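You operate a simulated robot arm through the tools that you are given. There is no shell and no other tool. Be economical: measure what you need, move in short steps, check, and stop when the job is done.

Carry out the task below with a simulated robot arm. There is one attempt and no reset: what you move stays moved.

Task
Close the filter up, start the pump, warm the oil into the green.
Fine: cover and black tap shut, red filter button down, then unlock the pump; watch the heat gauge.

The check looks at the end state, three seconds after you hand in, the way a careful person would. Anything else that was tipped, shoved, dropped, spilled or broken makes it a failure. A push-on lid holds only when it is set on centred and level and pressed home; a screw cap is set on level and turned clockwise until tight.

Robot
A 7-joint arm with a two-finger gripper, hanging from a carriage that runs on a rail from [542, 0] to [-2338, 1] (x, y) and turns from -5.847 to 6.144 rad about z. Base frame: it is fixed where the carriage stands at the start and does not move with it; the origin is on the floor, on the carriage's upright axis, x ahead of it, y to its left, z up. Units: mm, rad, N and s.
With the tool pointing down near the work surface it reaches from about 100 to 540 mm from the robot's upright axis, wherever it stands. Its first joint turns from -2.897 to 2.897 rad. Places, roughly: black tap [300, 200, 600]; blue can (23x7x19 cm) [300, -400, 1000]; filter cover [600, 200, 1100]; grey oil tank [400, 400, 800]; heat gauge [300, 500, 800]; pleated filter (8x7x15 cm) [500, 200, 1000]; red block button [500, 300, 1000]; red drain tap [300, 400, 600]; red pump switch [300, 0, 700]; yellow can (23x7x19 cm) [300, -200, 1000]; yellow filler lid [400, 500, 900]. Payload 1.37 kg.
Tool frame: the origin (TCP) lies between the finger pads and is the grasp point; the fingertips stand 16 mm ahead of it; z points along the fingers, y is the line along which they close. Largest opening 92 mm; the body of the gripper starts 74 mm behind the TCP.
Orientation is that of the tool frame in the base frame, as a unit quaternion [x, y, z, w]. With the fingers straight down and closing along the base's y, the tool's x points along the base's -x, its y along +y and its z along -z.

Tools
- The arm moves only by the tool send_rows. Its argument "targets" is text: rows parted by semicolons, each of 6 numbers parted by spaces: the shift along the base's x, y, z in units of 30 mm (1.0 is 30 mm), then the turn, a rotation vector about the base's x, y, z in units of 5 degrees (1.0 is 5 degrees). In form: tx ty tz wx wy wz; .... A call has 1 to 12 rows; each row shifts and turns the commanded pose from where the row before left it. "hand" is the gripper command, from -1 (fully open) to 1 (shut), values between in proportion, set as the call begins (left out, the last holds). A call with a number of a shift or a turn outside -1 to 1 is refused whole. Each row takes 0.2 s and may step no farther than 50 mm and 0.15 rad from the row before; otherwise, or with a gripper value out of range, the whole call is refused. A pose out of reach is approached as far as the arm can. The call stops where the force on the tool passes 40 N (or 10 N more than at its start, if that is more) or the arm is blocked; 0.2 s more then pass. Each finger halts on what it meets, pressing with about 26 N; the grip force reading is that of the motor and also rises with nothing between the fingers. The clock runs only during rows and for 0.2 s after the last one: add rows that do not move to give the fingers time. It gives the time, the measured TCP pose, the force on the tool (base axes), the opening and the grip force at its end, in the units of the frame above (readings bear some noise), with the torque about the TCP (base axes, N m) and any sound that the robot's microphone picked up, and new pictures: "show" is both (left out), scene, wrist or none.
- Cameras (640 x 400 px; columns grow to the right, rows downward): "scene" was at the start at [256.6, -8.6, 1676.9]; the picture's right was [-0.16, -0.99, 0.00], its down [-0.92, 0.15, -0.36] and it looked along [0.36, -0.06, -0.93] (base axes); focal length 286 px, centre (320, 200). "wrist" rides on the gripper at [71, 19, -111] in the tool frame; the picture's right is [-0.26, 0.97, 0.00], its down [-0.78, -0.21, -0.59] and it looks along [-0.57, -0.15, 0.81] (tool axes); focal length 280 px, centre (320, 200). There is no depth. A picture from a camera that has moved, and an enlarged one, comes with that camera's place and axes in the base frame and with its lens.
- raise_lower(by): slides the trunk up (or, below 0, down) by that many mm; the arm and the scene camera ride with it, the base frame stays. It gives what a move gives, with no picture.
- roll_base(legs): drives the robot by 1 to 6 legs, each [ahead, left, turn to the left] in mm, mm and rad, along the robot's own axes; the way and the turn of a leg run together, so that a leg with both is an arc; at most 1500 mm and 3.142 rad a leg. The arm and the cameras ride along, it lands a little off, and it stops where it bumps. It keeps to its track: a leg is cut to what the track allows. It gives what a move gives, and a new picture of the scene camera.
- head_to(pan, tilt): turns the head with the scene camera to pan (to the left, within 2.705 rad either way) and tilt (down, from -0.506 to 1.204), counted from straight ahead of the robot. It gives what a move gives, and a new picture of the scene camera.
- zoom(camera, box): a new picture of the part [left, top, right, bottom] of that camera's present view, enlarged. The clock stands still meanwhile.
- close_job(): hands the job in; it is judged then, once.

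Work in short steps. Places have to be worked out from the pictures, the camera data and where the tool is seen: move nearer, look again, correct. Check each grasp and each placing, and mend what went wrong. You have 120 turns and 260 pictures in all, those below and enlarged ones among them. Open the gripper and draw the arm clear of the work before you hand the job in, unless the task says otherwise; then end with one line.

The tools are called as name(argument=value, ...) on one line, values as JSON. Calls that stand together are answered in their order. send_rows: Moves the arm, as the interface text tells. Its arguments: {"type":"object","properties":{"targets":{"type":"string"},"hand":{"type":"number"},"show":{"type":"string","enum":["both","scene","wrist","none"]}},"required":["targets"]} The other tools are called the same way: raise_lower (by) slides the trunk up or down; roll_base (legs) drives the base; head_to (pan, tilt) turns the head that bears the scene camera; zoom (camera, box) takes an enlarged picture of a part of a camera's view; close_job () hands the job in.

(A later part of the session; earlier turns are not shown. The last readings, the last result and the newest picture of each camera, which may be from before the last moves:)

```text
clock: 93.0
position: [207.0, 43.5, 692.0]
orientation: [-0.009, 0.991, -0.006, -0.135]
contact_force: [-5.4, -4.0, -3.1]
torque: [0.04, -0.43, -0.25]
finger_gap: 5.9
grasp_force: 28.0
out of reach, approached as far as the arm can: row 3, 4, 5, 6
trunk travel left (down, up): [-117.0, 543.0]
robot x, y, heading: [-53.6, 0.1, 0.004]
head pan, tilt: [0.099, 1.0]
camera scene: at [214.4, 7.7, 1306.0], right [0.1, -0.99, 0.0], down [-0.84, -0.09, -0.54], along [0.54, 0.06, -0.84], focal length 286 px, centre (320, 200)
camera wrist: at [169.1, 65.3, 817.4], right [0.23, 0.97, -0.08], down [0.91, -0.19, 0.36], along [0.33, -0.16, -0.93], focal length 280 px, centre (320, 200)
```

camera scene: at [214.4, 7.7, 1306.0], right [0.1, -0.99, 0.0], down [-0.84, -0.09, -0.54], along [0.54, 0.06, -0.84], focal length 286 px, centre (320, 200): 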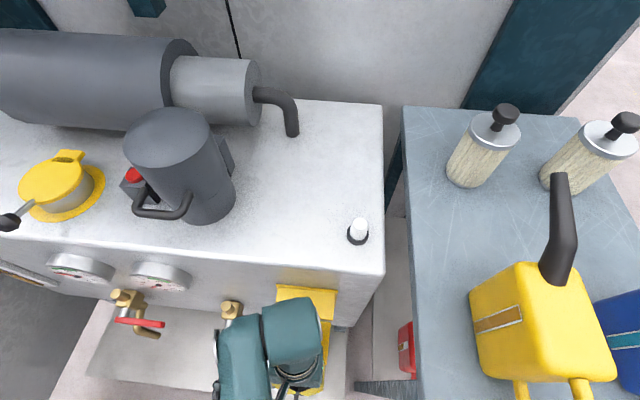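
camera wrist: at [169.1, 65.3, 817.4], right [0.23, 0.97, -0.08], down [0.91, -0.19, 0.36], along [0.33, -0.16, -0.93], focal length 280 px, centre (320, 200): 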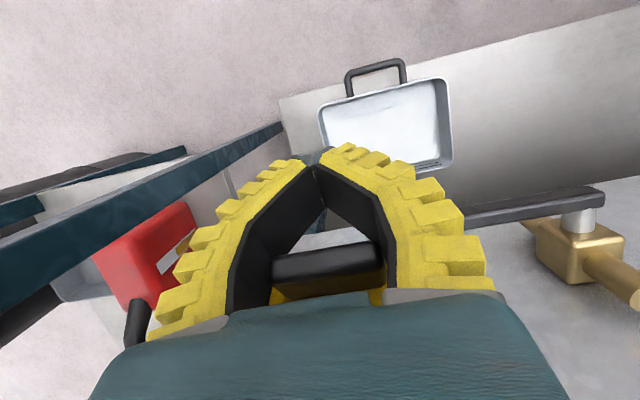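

The pads slipped past the tab as the arm ran out of reach; the closed fingers are now under the tab like a fork. I raise the trunk to lift the flap with them.

raise_lower(by=50)

zoom(camera="wrist", box=[0, 0, 640, 400])

head_to(pan=0.3, tilt=1.2)

```text
clock: 93.6
position: [196.2, 43.5, 708.6]
orientation: [-0.009, 0.988, -0.009, -0.153]
contact_force: [-13.7, -1.3, -13.9]
torque: [-0.08, 0.19, 0.0]
finger_gap: 5.8
grasp_force: 27.9
trunk travel left (down, up): [-142.0, 518.0]
robot x, y, heading: [-56.8, 2.7, 0.006]
head pan, tilt: [0.099, 1.0]
stopped: the force on the tool passed its limit at 47 N (the readings are from after the stop); the commanded pose is now the measured one
```

```text
1.00 times, centred on (320, 200) of wrist (not enlarged: the box is as wide or as high as the picture)
camera zoom: at [161.6, 65.2, 836.0], right [0.23, 0.97, -0.09], down [0.93, -0.19, 0.33], along [0.3, -0.16, -0.94], focal length 280 px, centre (320, 200)
```

zoom: 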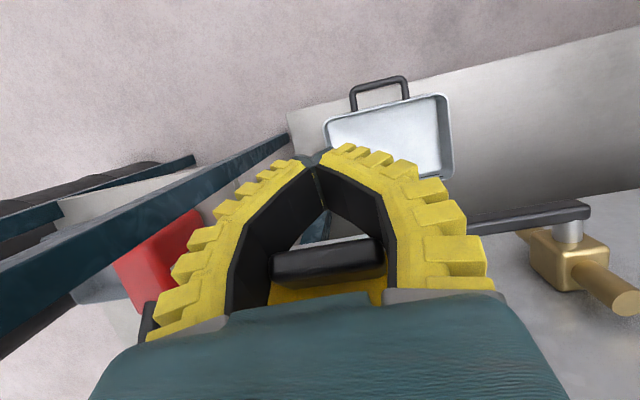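

```text
clock: 94.3
position: [196.9, 44.4, 709.4]
orientation: [-0.009, 0.989, -0.008, -0.15]
contact_force: [-22.4, -0.9, -21.0]
torque: [0.06, 0.17, -0.02]
finger_gap: 6.0
grasp_force: 28.6
trunk travel left (down, up): [-142.0, 518.0]
robot x, y, heading: [-56.6, -4.2, 0.005]
head pan, tilt: [0.3, 1.201]
camera scene: at [195.4, 17.7, 1317.8], right [0.3, -0.95, 0.0], down [-0.89, -0.28, -0.36], along [0.34, 0.11, -0.93], focal length 286 px, centre (320, 200)
```

scene: 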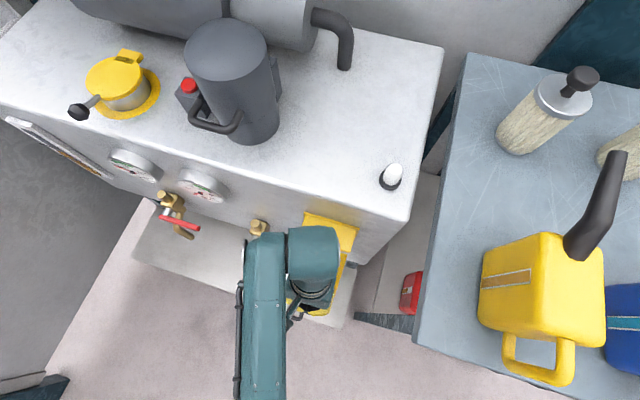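

Forces show I push the tab inward toward the hinge. I rotate the tool back toward vertical (which draws the fork outward) and lift slightly.

send_rows(targets="-0.1 0 0 0 -1 0;-0.1 0 0.1 0 -1 0;0 0 0.2 0 -1 0;0 0 0.3 0 0 0", show="wrist")

```text
clock: 95.3
position: [189.6, 43.9, 728.4]
orientation: [-0.009, 1.0, -0.011, -0.02]
contact_force: [-24.5, -2.8, -13.1]
torque: [0.11, -0.24, -0.01]
finger_gap: 5.9
grasp_force: 27.7
trunk travel left (down, up): [-142.0, 518.0]
robot x, y, heading: [-55.0, 0.0, 0.004]
head pan, tilt: [0.3, 1.201]
camera wrist: at [123.2, 64.9, 841.3], right [0.24, 0.97, -0.03], down [0.81, -0.19, 0.56], along [0.54, -0.16, -0.83], focal length 280 px, centre (320, 200)
```

wrist: 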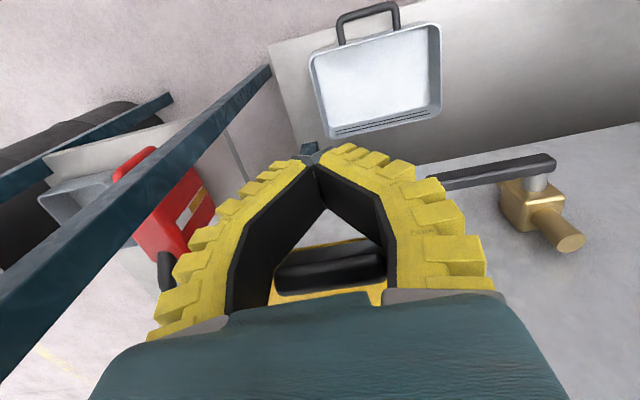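

Flap is nearly horizontal (tab ≈[200, 47, 770]). I draw outward 8 mm to relieve the radial push and lift further.

send_rows(targets="-0.3 0 0 0 0 0;0 0 0.3 0 0 0;0 0 0.3 0 0 0;0 0 0.3 0 0 0", show="wrist")

```text
clock: 96.3
position: [182.0, 44.0, 757.5]
orientation: [-0.009, 1.0, -0.009, -0.018]
contact_force: [-24.5, -4.1, -3.2]
torque: [0.3, -0.46, -0.33]
finger_gap: 6.2
grasp_force: 28.5
trunk travel left (down, up): [-142.0, 518.0]
robot x, y, heading: [-54.1, -1.6, 0.005]
head pan, tilt: [0.3, 1.201]
camera wrist: at [115.0, 65.1, 869.6], right [0.24, 0.97, -0.03], down [0.8, -0.19, 0.56], along [0.54, -0.16, -0.83], focal length 280 px, centre (320, 200)
```

wrist: 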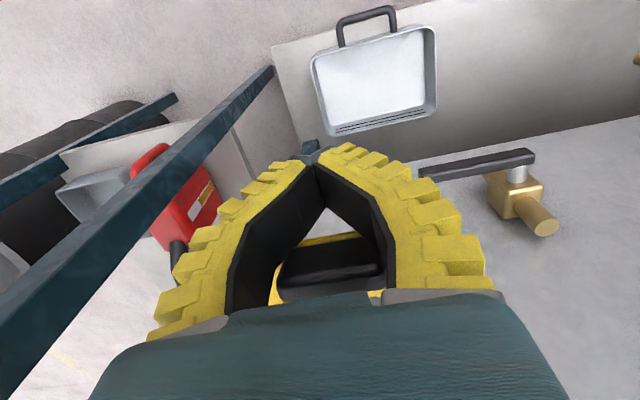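

Still lifting well. Continue up, a bit farther outward.

send_rows(targets="-0.25 0 0.2 0 0 0;0 0 0.4 0 0 0;0 0 0.4 0 0 0;0.1 0 0.4 0 0 0", show="wrist")

```text
clock: 97.3
position: [181.1, 45.6, 781.3]
orientation: [-0.009, 1.0, -0.009, -0.015]
contact_force: [-17.4, -2.4, 1.8]
torque: [0.18, -0.41, -0.4]
finger_gap: 0.0
grasp_force: 27.5
out of reach, approached as far as the arm can: row 3, 4
trunk travel left (down, up): [-142.0, 518.0]
robot x, y, heading: [-54.2, 0.7, 0.004]
head pan, tilt: [0.3, 1.201]
camera wrist: at [113.6, 65.6, 893.7], right [0.24, 0.97, -0.02], down [0.8, -0.19, 0.57], along [0.55, -0.16, -0.82], focal length 280 px, centre (320, 200)
```

wrist: 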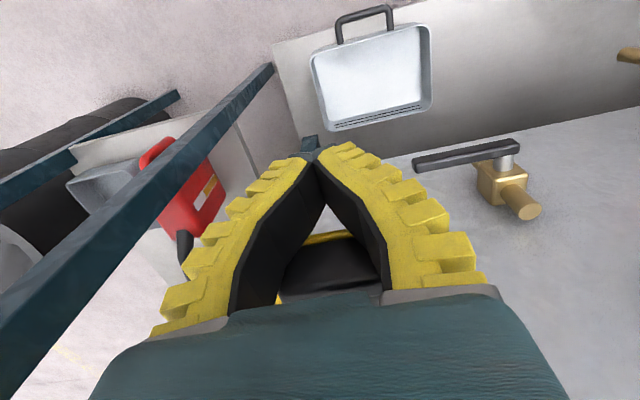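

The arm tops out here; I raise the trunk 40 mm to keep lifting.

raise_lower(by=40)

zoom(camera="wrist", box=[0, 0, 640, 400])

```text
clock: 98.1
position: [184.1, 45.1, 822.8]
orientation: [-0.009, 1.0, -0.007, -0.012]
contact_force: [-8.3, 0.3, 0.8]
torque: [-0.03, 0.0, -0.05]
finger_gap: 0.1
grasp_force: 27.9
trunk travel left (down, up): [-182.0, 478.0]
robot x, y, heading: [-55.0, 0.6, 0.001]
head pan, tilt: [0.3, 1.201]
```

```text
1.00 times, centred on (320, 200) of wrist (not enlarged: the box is as wide or as high as the picture)
camera zoom: at [116.2, 66.5, 934.7], right [0.24, 0.97, -0.02], down [0.8, -0.19, 0.57], along [0.55, -0.16, -0.82], focal length 280 px, centre (320, 200)
```

zoom: 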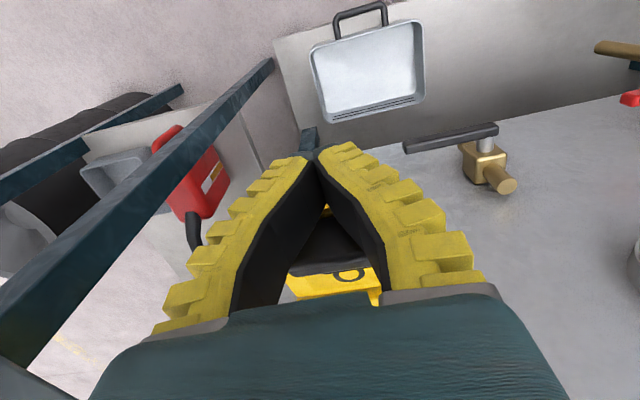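

The flap is now past horizontal and rests against the +x side of the closed fingers. I push +x and up to fold it over.

send_rows(targets="0.4 0 0.2 0 0 0;0.4 0 0.25 0 0 0;0.4 0 0.25 0 0 0;0.4 0 0.25 0 0 0", show="both")

```text
clock: 98.6
position: [183.0, 45.4, 816.4]
orientation: [-0.012, 0.999, -0.01, -0.028]
contact_force: [-26.5, 5.2, 4.8]
torque: [0.02, 0.02, -0.07]
finger_gap: 6.0
grasp_force: 28.0
out of reach, approached as far as the arm can: row 1, 2
trunk travel left (down, up): [-182.0, 478.0]
robot x, y, heading: [-53.5, 1.1, 0.001]
head pan, tilt: [0.3, 1.201]
stopped in row 2: the force on the tool passed its limit at 45 N (the readings are from after the stop); the commanded pose is now the measured one
camera scene: at [194.3, 18.8, 1357.8], right [0.3, -0.95, 0.0], down [-0.89, -0.28, -0.36], along [0.34, 0.11, -0.93], focal length 286 px, centre (320, 200)
camera wrist: at [118.7, 66.7, 930.2], right [0.24, 0.97, -0.03], down [0.82, -0.18, 0.55], along [0.53, -0.16, -0.84], focal length 280 px, centre (320, 200)
```

scene: 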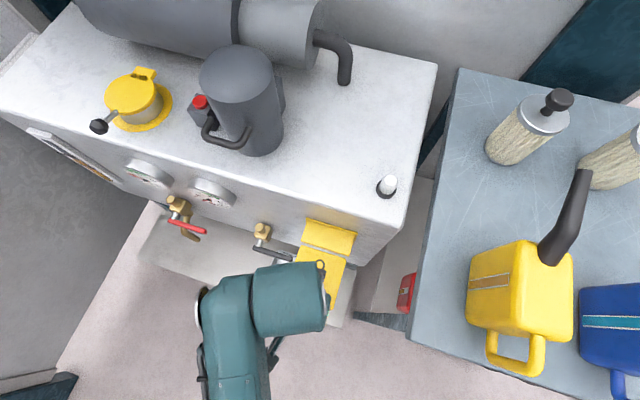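
wrist: 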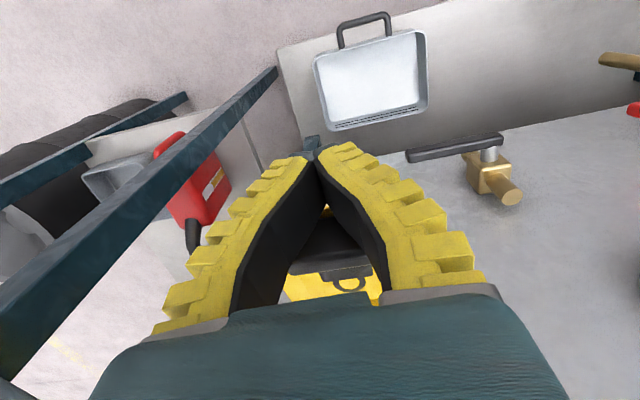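

The flap appears to stand out horizontally and resists pushing. I draw back to see whether it stays open by itself.

send_rows(targets="-0.5 0 0 0 0 0;-1 0 0 0 0 0;-1 0 0 0 0 0", show="wrist")

roll_base(legs=[[-150, 0, 0]])

```text
clock: 99.4
position: [141.5, 47.1, 792.7]
orientation: [-0.01, 1.0, -0.009, -0.019]
contact_force: [-0.2, 0.9, -0.4]
torque: [-0.01, 0.02, 0.01]
finger_gap: 0.0
grasp_force: 27.9
out of reach, approached as far as the arm can: row 1, 2, 3
trunk travel left (down, up): [-182.0, 478.0]
robot x, y, heading: [-59.8, 2.2, 0.002]
head pan, tilt: [0.3, 1.201]
camera wrist: at [75.7, 68.4, 905.1], right [0.24, 0.97, -0.03], down [0.8, -0.19, 0.56], along [0.54, -0.16, -0.83], focal length 280 px, centre (320, 200)
```

wrist: 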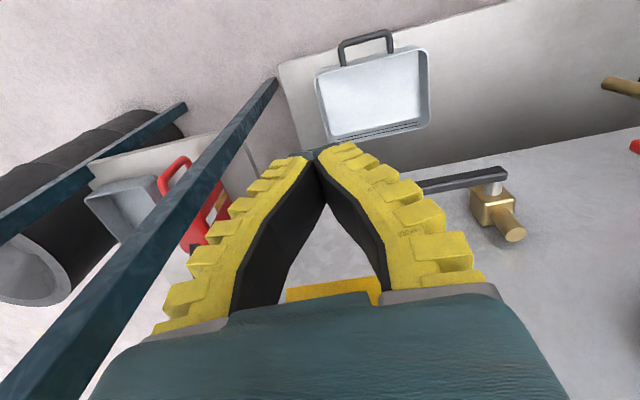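

```text
clock: 100.8
position: [-5.7, 46.1, 792.6]
orientation: [-0.011, 1.0, -0.01, -0.019]
contact_force: [-0.3, -0.9, 0.3]
torque: [0.03, 0.0, -0.02]
finger_gap: 0.0
grasp_force: 27.5
trunk travel left (down, up): [-182.0, 478.0]
robot x, y, heading: [-202.6, -2.8, 0.007]
head pan, tilt: [0.3, 1.201]
camera scene: at [51.7, 17.7, 1358.8], right [0.3, -0.95, 0.0], down [-0.89, -0.28, -0.36], along [0.35, 0.11, -0.93], focal length 286 px, centre (320, 200)
```

scene: 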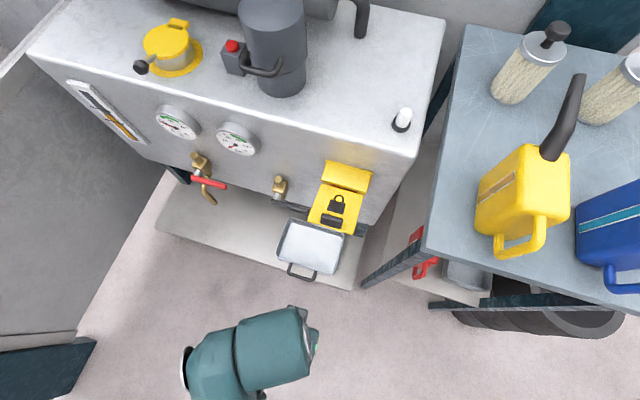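

The flap stays open. I lower and tilt the tool forward again for a frontal look at the switch beneath.

raise_lower(by=-65)

send_rows(targets="1 0 0 0 -1 0;1 0 0 0 -1 0;1 0 0 0 -1 0;0 0 0 0 -1 0;0 0 -0.5 0 -1 0;0 0 -0.5 0 -1 0;0 0 0 0 -1 0;0 0 0 0 -1 0;0 0 0 0 -1 0;0 0 0 0 -1 0;0 0 0 0 -1 0;0 0 0 0 -1 0", show="none")

send_rows(targets="0 0 0 0 -1 0;0 0 0 0 -1 0", hand=-1, show="wrist")

```text
clock: 101.8
position: [-4.8, 47.1, 726.6]
orientation: [-0.01, 1.0, -0.009, -0.019]
contact_force: [0.1, -0.1, 0.3]
torque: [-0.03, 0.0, -0.01]
finger_gap: 0.1
grasp_force: 28.0
trunk travel left (down, up): [-117.0, 543.0]
robot x, y, heading: [-204.3, 1.1, 0.006]
head pan, tilt: [0.3, 1.201]
```

```text
clock: 104.4
position: [85.6, 46.9, 697.5]
orientation: [-0.003, 0.875, -0.013, 0.484]
contact_force: [0.3, -0.1, -0.1]
torque: [0.01, -0.01, 0.0]
finger_gap: 0.0
grasp_force: 27.4
trunk travel left (down, up): [-117.0, 543.0]
robot x, y, heading: [-203.4, 0.1, -0.001]
head pan, tilt: [0.3, 1.201]
```

```text
clock: 105.0
position: [85.3, 47.4, 696.2]
orientation: [-0.003, 0.83, -0.013, 0.558]
contact_force: [-0.6, -0.4, 0.2]
torque: [0.06, -0.01, 0.0]
finger_gap: 91.8
grasp_force: 0.1
trunk travel left (down, up): [-117.0, 543.0]
robot x, y, heading: [-199.7, -1.3, 0.0]
head pan, tilt: [0.3, 1.201]
camera wrist: at [-43.9, 68.1, 673.1], right [0.11, 0.97, 0.22], down [-0.25, -0.19, 0.95], along [0.96, -0.16, 0.23], focal length 280 px, centre (320, 200)
```

wrist: 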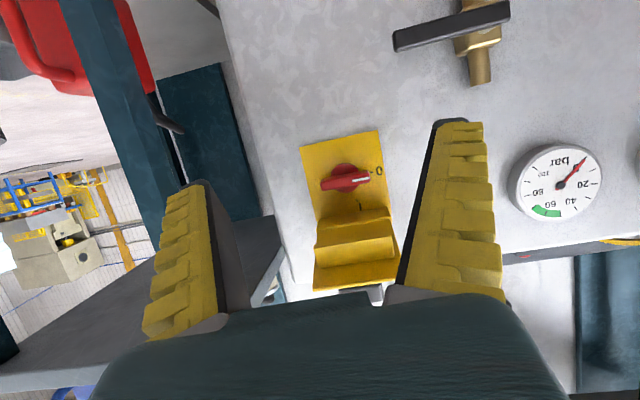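

zoom(camera="wrist", box=[280, 110, 424, 230])

zoom(camera="wrist", box=[490, 120, 640, 240])

```text
3.33 times, centred on (352, 170) of wrist
camera zoom: at [-43.9, 68.1, 673.1], right [0.11, 0.97, 0.22], down [-0.25, -0.19, 0.95], along [0.96, -0.16, 0.23], focal length 935 px, centre (213, 300)
```

zoom: 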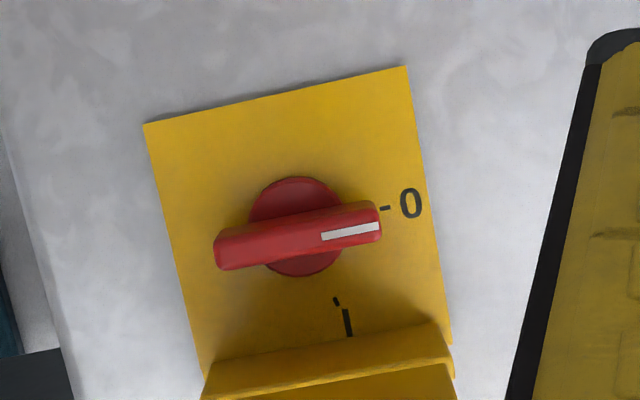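

```text
3.33 times, centred on (565, 180) of wrist
camera zoom: at [-43.9, 68.1, 673.1], right [0.11, 0.97, 0.22], down [-0.25, -0.19, 0.95], along [0.96, -0.16, 0.23], focal length 935 px, centre (-497, 267)
```

zoom: 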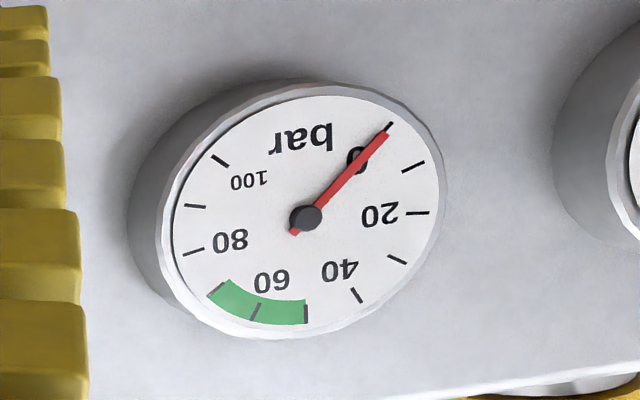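

It's a rotary switch: pointer at 0 (left), "I" at the top — so a clockwise quarter turn. I'll push its right end down with closed horizontal fingers. Raise trunk 80 mm, level the tool horizontally and shift to y≈21.

raise_lower(by=80)

send_rows(targets="0 -0.3 0 0 -1 0;0 -0.3 0 0 -1 0;0 -0.3 0 0 -1 0;0 0 0 0 -1 0;0 0 0 0 -0.44 0;0 0 -0.25 0 0 0", hand=1, show="wrist")

```text
clock: 106.2
position: [85.6, 46.6, 777.9]
orientation: [-0.002, 0.831, -0.014, 0.557]
contact_force: [-0.8, -0.3, -0.4]
torque: [0.0, 0.0, -0.01]
finger_gap: 91.9
grasp_force: 0.0
trunk travel left (down, up): [-197.0, 463.0]
robot x, y, heading: [-202.4, 1.7, 0.002]
head pan, tilt: [0.3, 1.201]
```

```text
clock: 107.6
position: [59.3, 24.2, 783.4]
orientation: [0.006, 0.786, -0.034, 0.618]
contact_force: [0.8, 1.1, 0.3]
torque: [0.01, 0.0, 0.01]
finger_gap: 0.3
grasp_force: 26.1
out of reach, approached as far as the arm can: row 2, 3, 4, 6
trunk travel left (down, up): [-197.0, 463.0]
robot x, y, heading: [-203.2, -0.1, 0.005]
head pan, tilt: [0.3, 1.201]
camera wrist: at [-64.3, 49.6, 740.8], right [0.11, 0.97, 0.21], down [-0.4, -0.15, 0.9], along [0.91, -0.18, 0.37], focal length 280 px, centre (320, 200)
```

wrist: 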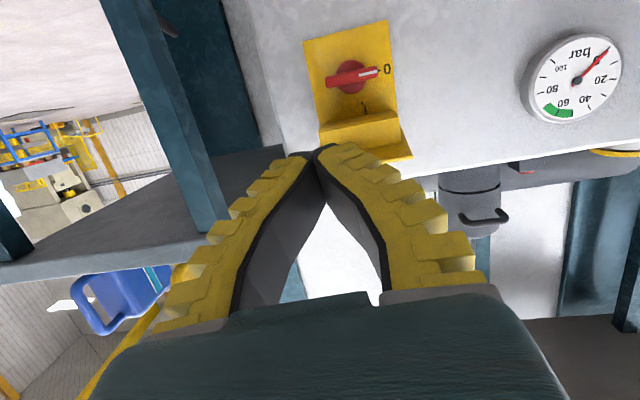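

Horizontal isn't reachable at this arm height; it worked before with the arm lower relative to the trunk. I raise the trunk 160 mm and bring the arm down instead, re-levelling the tool.

raise_lower(by=160)

send_rows(targets="0 0 -1 0 0 0;0 0 -1 0 0 0;0 0 -1 0 0 0;0 0 -1 0 0 0;0 0 -1 0 0 0", show="none")

```text
clock: 109.4
position: [56.9, 24.9, 944.2]
orientation: [0.005, 0.785, -0.034, 0.618]
contact_force: [0.1, 0.1, 1.0]
torque: [0.01, 0.0, 0.02]
finger_gap: 0.0
grasp_force: 26.0
trunk travel left (down, up): [-357.0, 303.0]
robot x, y, heading: [-202.8, 0.6, 0.001]
head pan, tilt: [0.3, 1.201]
```

```text
clock: 110.6
position: [58.5, 24.9, 943.8]
orientation: [0.005, 0.786, -0.034, 0.618]
contact_force: [0.8, 0.4, -0.3]
torque: [0.01, 0.01, -0.02]
finger_gap: 0.2
grasp_force: 26.1
out of reach, approached as far as the arm can: row 1, 2, 3, 4, 5
trunk travel left (down, up): [-357.0, 303.0]
robot x, y, heading: [-201.4, 1.8, 0.002]
head pan, tilt: [0.3, 1.201]
```

The arm is pinned at a joint limit; I rotate the command back by 25° and see whether it comes free.

send_rows(targets="0 0 0 0 1 0;0 0 0 0 1 0;0 0 0 0 1 0;0 0 0 0 1 0;0 0 0 0 1 0;0 0 0 0 1 0;0 0 0 0 0 0", show="none")

```text
clock: 112.2
position: [56.3, 25.8, 944.6]
orientation: [-0.003, 0.919, -0.034, 0.393]
contact_force: [-0.2, 0.0, -0.4]
torque: [-0.01, -0.02, -0.01]
finger_gap: 0.0
grasp_force: 26.1
trunk travel left (down, up): [-357.0, 303.0]
robot x, y, heading: [-202.6, 2.0, 0.003]
head pan, tilt: [0.3, 1.201]
```

Free again at 46° tilt. Now I bring the arm down 150 mm, forward 60 mm, then tilt forward.

send_rows(targets="0.7 0 -1 0 0 0;0.7 0 -1 0 0 0;0.6 0 -1 0 0 0;0 0 -1 0 0 0;0 0 -1 0 0 0;0 0 0 0 -1 0;0 0 0 0 -1 0;0 0 0 0 -1 0;0 0 0 0 -1 0", show="none")

send_rows(targets="0 0 0 0 -1 0;0 0 0 0 -1 0;0 0 0 0 -1 0;0 0 0 0 -1 0;0 0 0 0 -0.8 0", show="wrist")

```text
clock: 114.2
position: [115.7, 24.7, 794.2]
orientation: [0.001, 0.86, -0.034, 0.509]
contact_force: [-0.1, -0.2, -0.1]
torque: [-0.02, 0.03, -0.01]
finger_gap: 0.0
grasp_force: 25.2
out of reach, approached as far as the arm can: row 9
trunk travel left (down, up): [-357.0, 303.0]
robot x, y, heading: [-203.7, 0.3, 0.004]
head pan, tilt: [0.3, 1.201]
```

```text
clock: 115.4
position: [108.5, 25.1, 804.1]
orientation: [-0.019, 0.862, -0.012, 0.506]
contact_force: [0.9, -0.4, 0.5]
torque: [-0.02, 0.02, 0.04]
finger_gap: 0.1
grasp_force: 25.7
out of reach, approached as far as the arm can: row 1, 2, 3, 4, 5
trunk travel left (down, up): [-357.0, 303.0]
robot x, y, heading: [-202.9, 0.4, 0.003]
head pan, tilt: [0.3, 1.201]
camera wrist: at [-21.8, 41.3, 795.2], right [0.11, 0.98, 0.19], down [-0.13, -0.18, 0.98], along [0.99, -0.13, 0.11], focal length 280 px, centre (320, 200)
```

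wrist: 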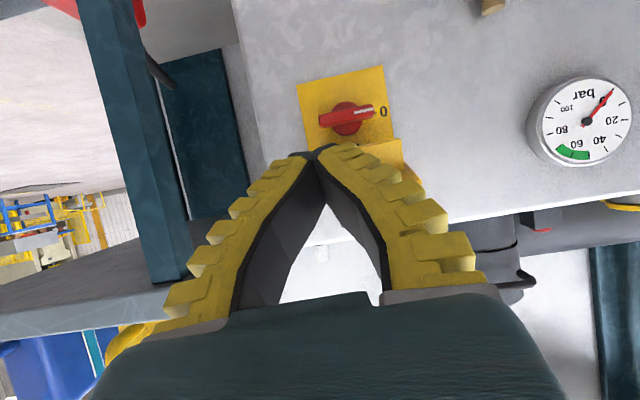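

I'll use a ~65° tilt, which was reachable earlier at the right arm height, and push the knob's left end up from below instead. Lower the trunk 174 mm, raise the arm and shift left.

raise_lower(by=-174)

send_rows(targets="0 0 0 0 1 0;0 0.5 0.7 0 0 0;0 0.5 0.7 0 0 0;0 0.5 0.7 0 0 0;0 0 0.7 0 0 0;0 0 0 0 -1 0;0 0 0 0 -1 0", show="wrist")

```text
clock: 117.3
position: [108.1, 24.6, 629.9]
orientation: [-0.02, 0.862, -0.011, 0.507]
contact_force: [-0.4, -0.1, 0.9]
torque: [0.0, 0.01, 0.0]
finger_gap: 0.0
grasp_force: 26.2
trunk travel left (down, up): [-183.0, 477.0]
robot x, y, heading: [-203.4, 2.1, 0.003]
head pan, tilt: [0.3, 1.201]
```

```text
clock: 119.0
position: [109.9, 70.3, 713.4]
orientation: [-0.019, 0.839, -0.012, 0.544]
contact_force: [0.2, 0.0, 0.0]
torque: [0.01, -0.01, 0.01]
finger_gap: 0.2
grasp_force: 25.6
trunk travel left (down, up): [-183.0, 477.0]
robot x, y, heading: [-204.1, 1.4, 0.006]
head pan, tilt: [0.3, 1.201]
camera wrist: at [-20.8, 87.0, 693.7], right [0.09, 0.98, 0.2], down [-0.22, -0.18, 0.96], along [0.97, -0.13, 0.19], focal length 280 px, centre (320, 200)
```

wrist: 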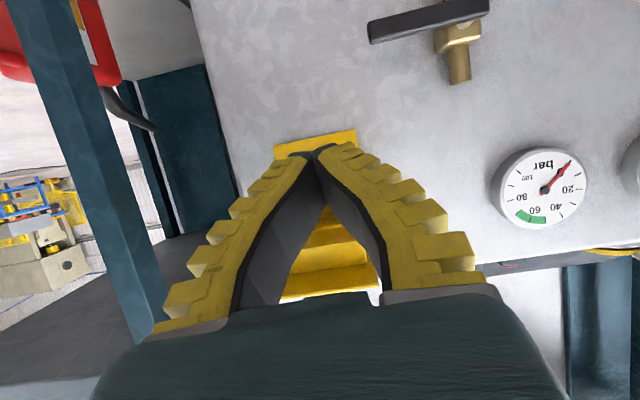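

Tilt is 66°. Knob confirmed at ≈[325, 46, 743]. I raise 10 mm, and roll forward 170 mm toward a spot just below the knob's left end.

send_rows(targets="0 0 0.3 0 0 0", show="none")

roll_base(legs=[[170, 0, 0]])

zoom(camera="wrist", box=[0, 0, 640, 400])

```text
clock: 119.3
position: [109.5, 69.1, 722.4]
orientation: [-0.019, 0.839, -0.013, 0.543]
contact_force: [0.1, 0.2, -0.4]
torque: [0.0, 0.01, -0.02]
finger_gap: 0.0
grasp_force: 25.9
trunk travel left (down, up): [-183.0, 477.0]
robot x, y, heading: [-201.3, 1.1, 0.008]
head pan, tilt: [0.3, 1.201]
```

```text
clock: 120.8
position: [277.3, 69.7, 724.0]
orientation: [-0.019, 0.839, -0.013, 0.543]
contact_force: [-0.2, -0.2, -0.7]
torque: [0.0, -0.03, -0.02]
finger_gap: 0.1
grasp_force: 25.9
trunk travel left (down, up): [-183.0, 477.0]
robot x, y, heading: [-37.0, 1.2, 0.005]
head pan, tilt: [0.3, 1.201]
camera scene: at [220.3, 17.7, 1360.0], right [0.3, -0.95, 0.0], down [-0.89, -0.28, -0.36], along [0.35, 0.11, -0.93], focal length 286 px, centre (320, 200)
```

scene: 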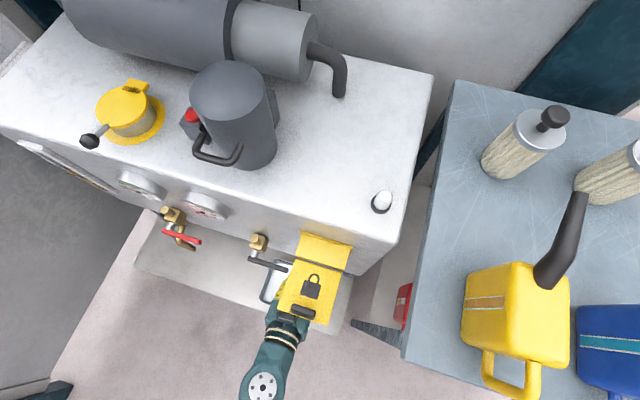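

```text
1.00 times, centred on (320, 200) of wrist (not enlarged: the box is as wide or as high as the picture)
camera zoom: at [147.7, 87.0, 703.1], right [0.09, 0.98, 0.2], down [-0.22, -0.18, 0.96], along [0.97, -0.13, 0.19], focal length 280 px, centre (320, 200)
```

zoom: 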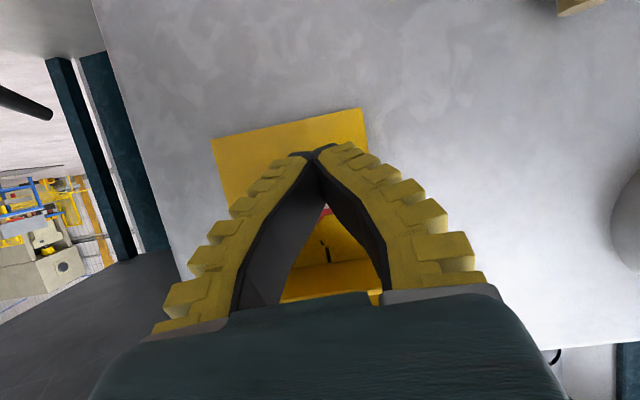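

No contact so far and the hand fits beneath the flap. I advance the tip in small steps toward x≈326.

send_rows(targets="0.4 0 0 0 0 0;0.4 0 0 0 0 0;0.2 0 0 0 0 0;0.15 0 0 0 0 0", show="wrist")

```text
clock: 121.3
position: [280.6, 68.9, 715.8]
orientation: [-0.025, 0.844, -0.017, 0.535]
contact_force: [-37.2, 5.3, 0.2]
torque: [-0.49, -2.98, -0.76]
finger_gap: 0.1
grasp_force: 25.8
trunk travel left (down, up): [-183.0, 477.0]
robot x, y, heading: [-35.3, 1.7, 0.005]
head pan, tilt: [0.3, 1.201]
stopped in row 2: the force on the tool passed its limit at 45 N (the readings are from after the stop); the commanded pose is now the measured one
camera wrist: at [149.2, 85.0, 697.9], right [0.09, 0.98, 0.18], down [-0.2, -0.16, 0.97], along [0.98, -0.12, 0.18], focal length 280 px, centre (320, 200)
```

wrist: 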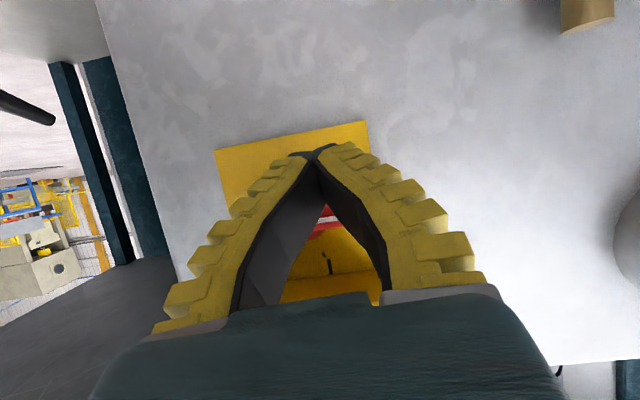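

The torque shows the wrist flange hit the open flap's edge. I back out and yaw the tool ~45° so that it enters from the left side, clear of the flap.

roll_base(legs=[[-130, 0, 0]])

send_rows(targets="0 0.5 0 0 0 -1;0 0.5 0 0 0 -1;0 0.5 0 0 0 -1;0 0.5 0 0 0 -1;0 0 0 0 0 -1;0 0 0 0 0 -1;0 0 0 0 0 -1;0 0 0 0 0 -1;0 0 0 0 0 -1", show="both")

```text
clock: 122.7
position: [157.6, 67.8, 719.6]
orientation: [-0.022, 0.841, -0.016, 0.54]
contact_force: [-0.5, -0.3, -0.4]
torque: [0.01, -0.01, -0.01]
finger_gap: 0.1
grasp_force: 25.8
trunk travel left (down, up): [-183.0, 477.0]
robot x, y, heading: [-168.0, 1.2, 0.002]
head pan, tilt: [0.3, 1.201]
camera scene: at [86.3, 17.7, 1359.8], right [0.3, -0.95, 0.0], down [-0.89, -0.28, -0.36], along [0.35, 0.11, -0.93], focal length 286 px, centre (320, 200)
```

scene: 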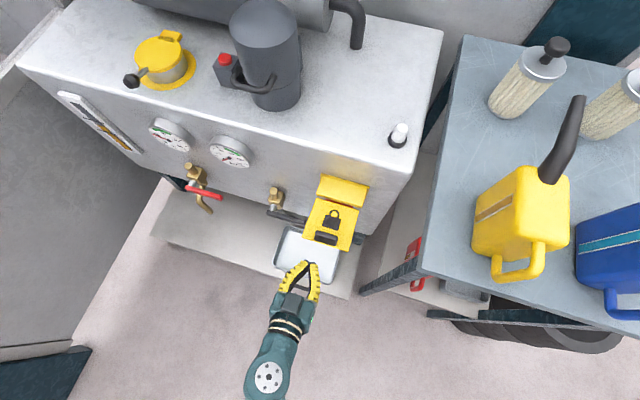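

```text
clock: 124.7
position: [159.7, 129.0, 719.9]
orientation: [0.303, 0.785, -0.222, 0.493]
contact_force: [-0.4, 0.3, -0.8]
torque: [-0.01, 0.02, -0.01]
finger_gap: 0.2
grasp_force: 26.0
trunk travel left (down, up): [-183.0, 477.0]
robot x, y, heading: [-167.6, -3.1, 0.003]
head pan, tilt: [0.3, 1.201]
camera scene: at [86.9, 17.9, 1360.0], right [0.3, -0.95, 0.0], down [-0.89, -0.28, -0.36], along [0.35, 0.11, -0.93], focal length 286 px, centre (320, 200)
camera wrist: at [79.2, 233.8, 701.5], right [0.76, 0.63, 0.19], down [-0.27, 0.03, 0.96], along [0.6, -0.78, 0.19], focal length 280 px, centre (320, 200)
```

scene: 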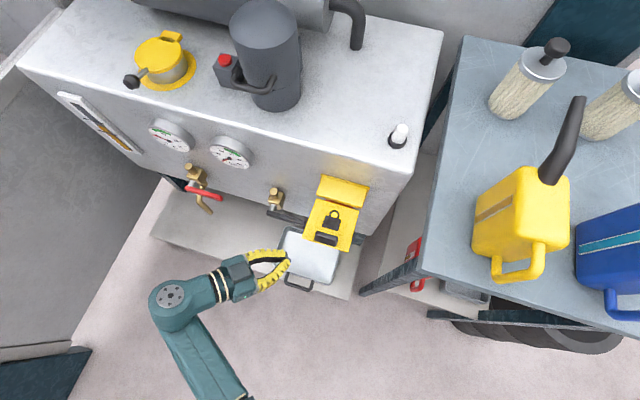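
wrist: 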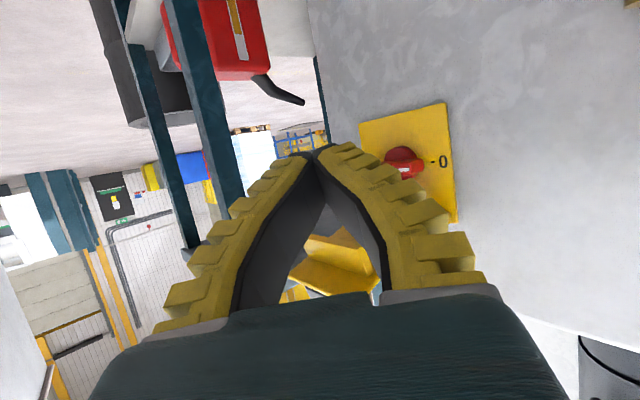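

The yawed view shows a clear side path to the knob. I roll forward 140 mm, staying left of the flap.

roll_base(legs=[[130, 0, 0]])

zoom(camera="wrist", box=[0, 0, 640, 400])

```text
clock: 125.9
position: [292.5, 127.9, 721.0]
orientation: [0.303, 0.785, -0.222, 0.493]
contact_force: [-0.4, 0.7, 1.4]
torque: [0.03, 0.02, -0.05]
finger_gap: 0.3
grasp_force: 26.4
trunk travel left (down, up): [-183.0, 477.0]
robot x, y, heading: [-33.6, 3.9, 0.002]
head pan, tilt: [0.3, 1.201]
camera scene: at [218.9, 16.9, 1360.1], right [0.3, -0.95, 0.0], down [-0.89, -0.28, -0.36], along [0.35, 0.11, -0.93], focal length 286 px, centre (320, 200)
```

scene: 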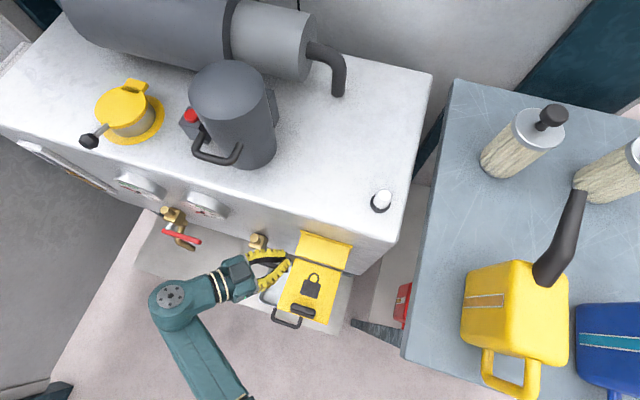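

```text
1.00 times, centred on (320, 200) of wrist (not enlarged: the box is as wide or as high as the picture)
camera zoom: at [211.9, 232.4, 701.4], right [0.76, 0.63, 0.19], down [-0.27, 0.03, 0.96], along [0.6, -0.78, 0.19], focal length 280 px, centre (320, 200)
```

zoom: 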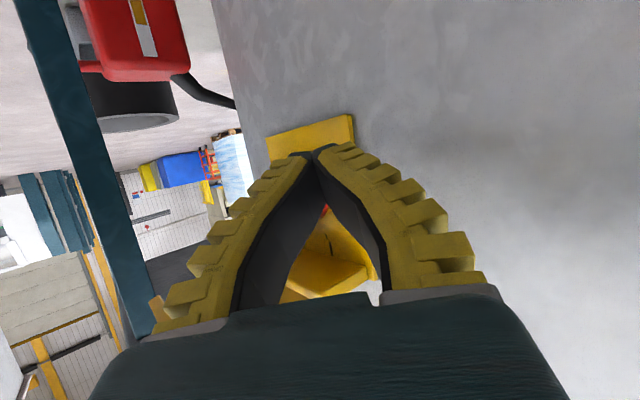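

The tips aim below the knob. I advance diagonally to TCP ≈[313, 82, 715].

send_rows(targets="0.2 -0.4 -0.1 0 0 0;0.2 -0.4 -0.1 0 0 0;0.15 -0.4 0 0 0 0;0.12 -0.3 0 0 0 0", show="wrist")

```text
clock: 126.9
position: [312.4, 80.5, 713.9]
orientation: [0.303, 0.785, -0.222, 0.493]
contact_force: [-0.8, 0.1, -0.7]
torque: [0.01, 0.04, -0.01]
finger_gap: 0.1
grasp_force: 26.1
trunk travel left (down, up): [-183.0, 477.0]
robot x, y, heading: [-33.4, 0.8, 0.004]
head pan, tilt: [0.3, 1.201]
camera wrist: at [230.8, 186.2, 695.0], right [0.76, 0.63, 0.19], down [-0.27, 0.03, 0.96], along [0.6, -0.78, 0.19], focal length 280 px, centre (320, 200)
```

wrist: 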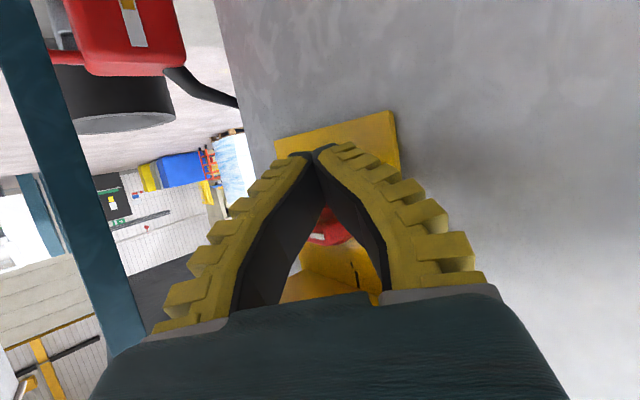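

The bar is right above the fingertips. I lift in small steps to start turning it.

send_rows(targets="0 0 0.25 0 0 0;0 0 0.25 0 0 0;0 0 0.2 0 0 0;0 0 0.2 0 0 0;0 -0.1 0.2 0 0 0", show="wrist")

```text
clock: 128.1
position: [312.9, 79.5, 746.6]
orientation: [0.304, 0.784, -0.222, 0.493]
contact_force: [0.6, 0.1, 0.3]
torque: [-0.01, -0.02, 0.0]
finger_gap: 0.1
grasp_force: 26.4
trunk travel left (down, up): [-183.0, 477.0]
robot x, y, heading: [-36.1, 0.4, 0.003]
head pan, tilt: [0.3, 1.201]
camera wrist: at [231.6, 183.8, 728.3], right [0.76, 0.63, 0.19], down [-0.27, 0.03, 0.96], along [0.6, -0.78, 0.19], focal length 280 px, centre (320, 200)
```

wrist: 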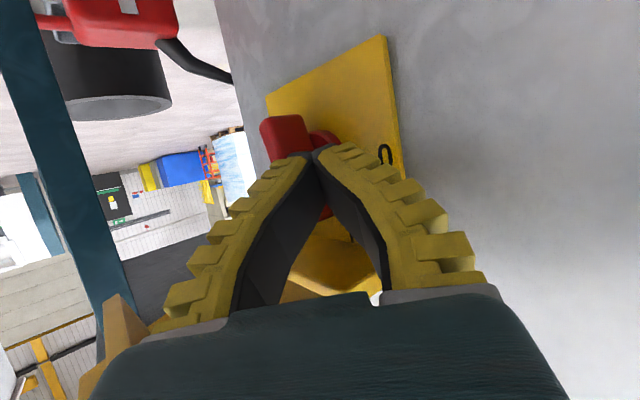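

Bar has begun to turn (its other end is dropping). I continue up and to the right along the arc.

send_rows(targets="0 -0.05 0.2 0 0 0;0 -0.1 0.15 0 0 0;0 -0.15 0.1 0 0 0;0 -0.15 0 0 0 0", show="wrist")

```text
clock: 129.1
position: [310.0, 76.5, 760.8]
orientation: [0.301, 0.788, -0.217, 0.491]
contact_force: [-3.3, 30.3, -21.2]
torque: [0.16, 0.16, -0.02]
finger_gap: 0.1
grasp_force: 26.1
trunk travel left (down, up): [-183.0, 477.0]
robot x, y, heading: [-38.2, 1.1, 0.002]
head pan, tilt: [0.3, 1.201]
camera wrist: at [228.3, 179.9, 741.7], right [0.75, 0.63, 0.19], down [-0.26, 0.02, 0.96], along [0.6, -0.78, 0.18], focal length 280 px, centre (320, 200)
```

wrist: 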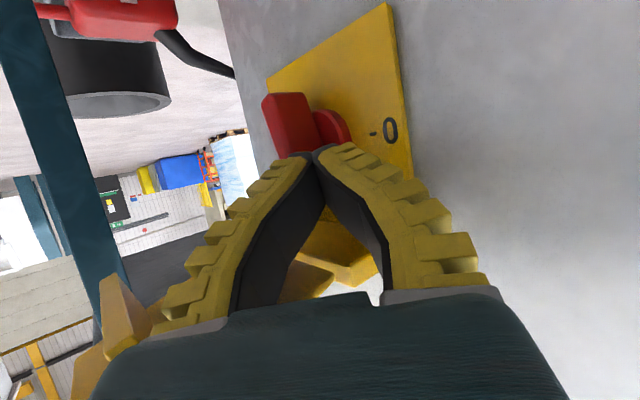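

A solid resistance of ~37 N normal to a bar angle of ~55–60°, which matches the "I" mark being ~70° from "0". I back out and inspect.

send_rows(targets="0 0.2 -0.2 0 0 0;-0.2 0.6 -0.3 0 0 0;-0.4 0.8 0 0 0 0;-0.6 0.8 0 0 0 0;-0.6 0.5 0 0 0 0", show="wrist")

zoom(camera="wrist", box=[280, 80, 440, 190])

head_to(pan=0.5, tilt=1.2)

```text
clock: 130.3
position: [257.9, 155.2, 747.1]
orientation: [0.303, 0.785, -0.222, 0.492]
contact_force: [0.0, -0.1, -0.5]
torque: [-0.03, 0.0, 0.03]
finger_gap: 0.0
grasp_force: 26.6
trunk travel left (down, up): [-183.0, 477.0]
robot x, y, heading: [-39.5, 1.3, -0.003]
head pan, tilt: [0.3, 1.201]
camera wrist: at [177.5, 259.8, 728.2], right [0.76, 0.62, 0.19], down [-0.27, 0.03, 0.96], along [0.6, -0.78, 0.19], focal length 280 px, centre (320, 200)
```

wrist: 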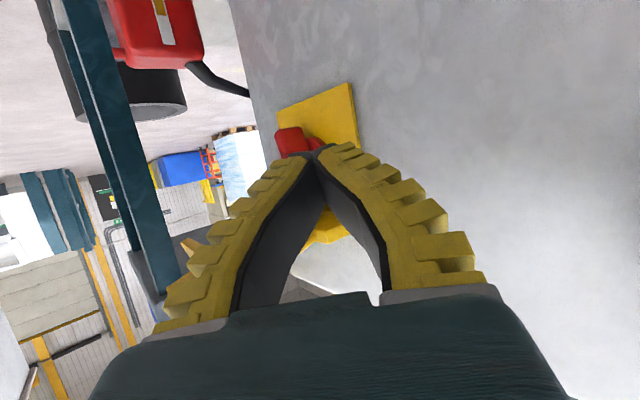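

```text
3.64 times, centred on (360, 135) of wrist
camera zoom: at [177.5, 259.8, 728.2], right [0.76, 0.62, 0.19], down [-0.27, 0.03, 0.96], along [0.6, -0.78, 0.19], focal length 1020 px, centre (174, 436)
```

zoom: 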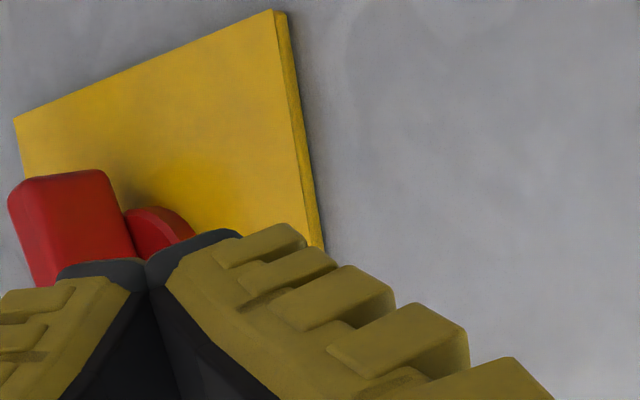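

```text
clock: 131.1
position: [259.0, 154.9, 747.8]
orientation: [0.302, 0.785, -0.221, 0.493]
contact_force: [-1.1, 0.9, -0.4]
torque: [-0.03, -0.04, 0.02]
finger_gap: 0.0
grasp_force: 26.1
trunk travel left (down, up): [-183.0, 477.0]
robot x, y, heading: [-34.6, 2.0, 0.005]
head pan, tilt: [0.499, 1.201]
camera scene: at [214.2, 27.1, 1359.9], right [0.48, -0.88, 0.0], down [-0.82, -0.45, -0.36], along [0.32, 0.17, -0.93], focal length 286 px, centre (320, 200)
```

scene: 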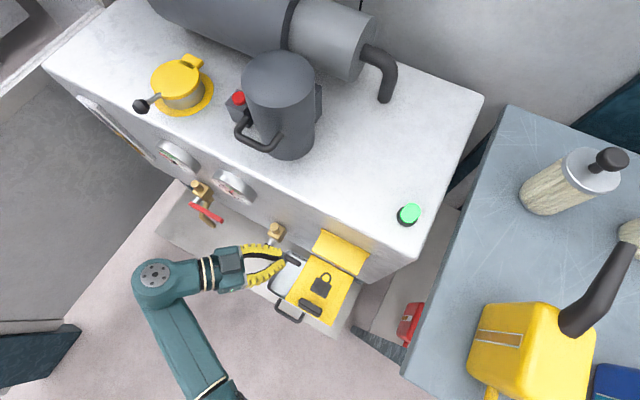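

The indicator lamp is green: the pump runs. I roll back and open the gripper, then watch the gauges.

roll_base(legs=[[-250, 0, 0]])

head_to(pan=0.4, tilt=0.85)

zoom(camera="scene", box=[180, 190, 340, 290])

```text
clock: 132.9
position: [5.0, 157.5, 747.4]
orientation: [0.3, 0.787, -0.22, 0.493]
contact_force: [0.4, -0.3, -0.7]
torque: [0.02, 0.01, 0.02]
finger_gap: 0.1
grasp_force: 25.7
trunk travel left (down, up): [-183.0, 477.0]
robot x, y, heading: [-287.6, 1.5, 0.005]
head pan, tilt: [0.499, 1.201]
camera scene: at [-37.8, 28.9, 1359.8], right [0.49, -0.87, 0.0], down [-0.82, -0.45, -0.36], along [0.32, 0.18, -0.93], focal length 286 px, centre (320, 200)
```

scene: 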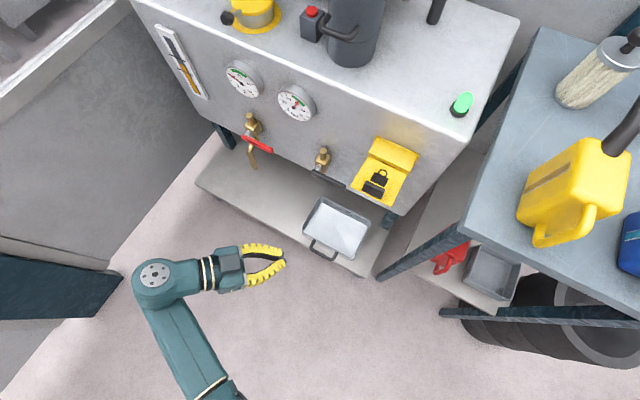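

```text
clock: 133.7
position: [6.3, 156.3, 748.2]
orientation: [0.301, 0.785, -0.221, 0.494]
contact_force: [0.1, 0.4, 0.0]
torque: [0.0, 0.0, 0.0]
finger_gap: 0.0
grasp_force: 26.2
trunk travel left (down, up): [-183.0, 477.0]
robot x, y, heading: [-289.7, 4.2, 0.005]
head pan, tilt: [0.4, 0.85]
camera scene: at [-14.6, 32.7, 1383.6], right [0.4, -0.92, 0.0], down [-0.69, -0.3, -0.66], along [0.61, 0.26, -0.75], focal length 286 px, centre (320, 200)
```

scene: 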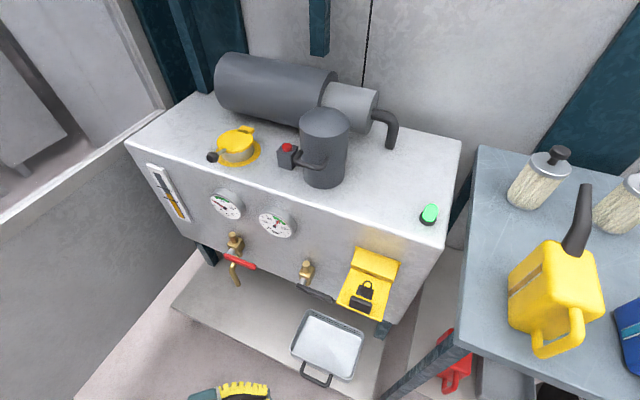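

```text
4.00 times, centred on (260, 240) of scene
camera zoom: at [-14.6, 32.7, 1383.6], right [0.4, -0.92, 0.0], down [-0.69, -0.3, -0.66], along [0.61, 0.26, -0.75], focal length 1144 px, centre (560, 40)
```

zoom: 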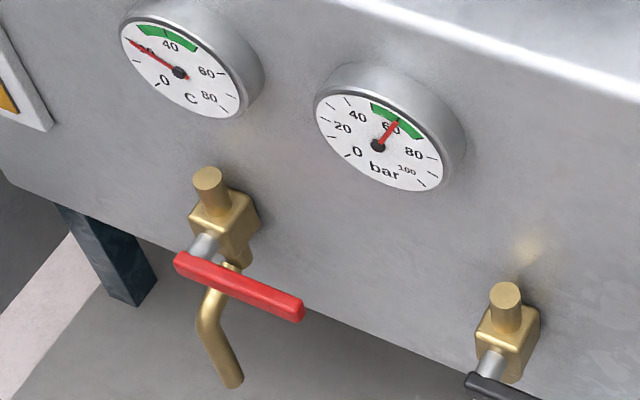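

Pressure is in the green, temperature ~20 °C and presumably climbing. I open the gripper, wait a few seconds and read again.

send_rows(targets="0 0 0 0 0 0;0 0 0 0 0 0;0 0 0 0 0 0;0 0 0 0 0 0;0 0 0 0 0 0;0 0 0 0 0 0;0 0 0 0 0 0;0 0 0 0 0 0;0 0 0 0 0 0;0 0 0 0 0 0;0 0 0 0 0 0;0 0 0 0 0 0", hand=-1, show="none")

send_rows(targets="0 0 0 0 0 0;0 0 0 0 0 0;0 0 0 0 0 0;0 0 0 0 0 0;0 0 0 0 0 0;0 0 0 0 0 0;0 0 0 0 0 0;0 0 0 0 0 0;0 0 0 0 0 0;0 0 0 0 0 0;0 0 0 0 0 0;0 0 0 0 0 0", show="none")

zoom(camera="scene", box=[200, 182, 264, 222])

```text
clock: 136.3
position: [7.2, 156.3, 747.5]
orientation: [0.299, 0.786, -0.219, 0.494]
contact_force: [0.0, 0.1, 0.7]
torque: [0.02, 0.01, 0.01]
finger_gap: 92.2
grasp_force: 0.0
trunk travel left (down, up): [-183.0, 477.0]
robot x, y, heading: [-287.5, 1.8, 0.005]
head pan, tilt: [0.4, 0.85]
```

```text
clock: 138.9
position: [6.1, 158.5, 747.3]
orientation: [0.301, 0.786, -0.22, 0.494]
contact_force: [0.1, -0.2, -0.1]
torque: [0.0, 0.0, 0.05]
finger_gap: 92.2
grasp_force: 0.1
trunk travel left (down, up): [-183.0, 477.0]
robot x, y, heading: [-288.8, 2.8, 0.011]
head pan, tilt: [0.4, 0.85]
```

```text
10.00 times, centred on (232, 202) of scene
camera zoom: at [-14.5, 32.7, 1383.7], right [0.4, -0.92, 0.0], down [-0.69, -0.3, -0.66], along [0.61, 0.26, -0.75], focal length 2861 px, centre (1200, 180)
```

zoom: 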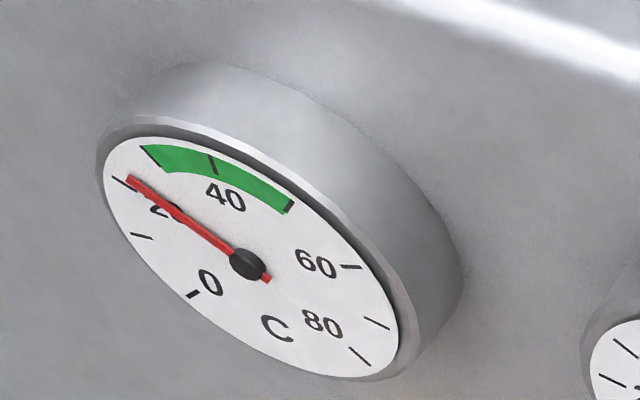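

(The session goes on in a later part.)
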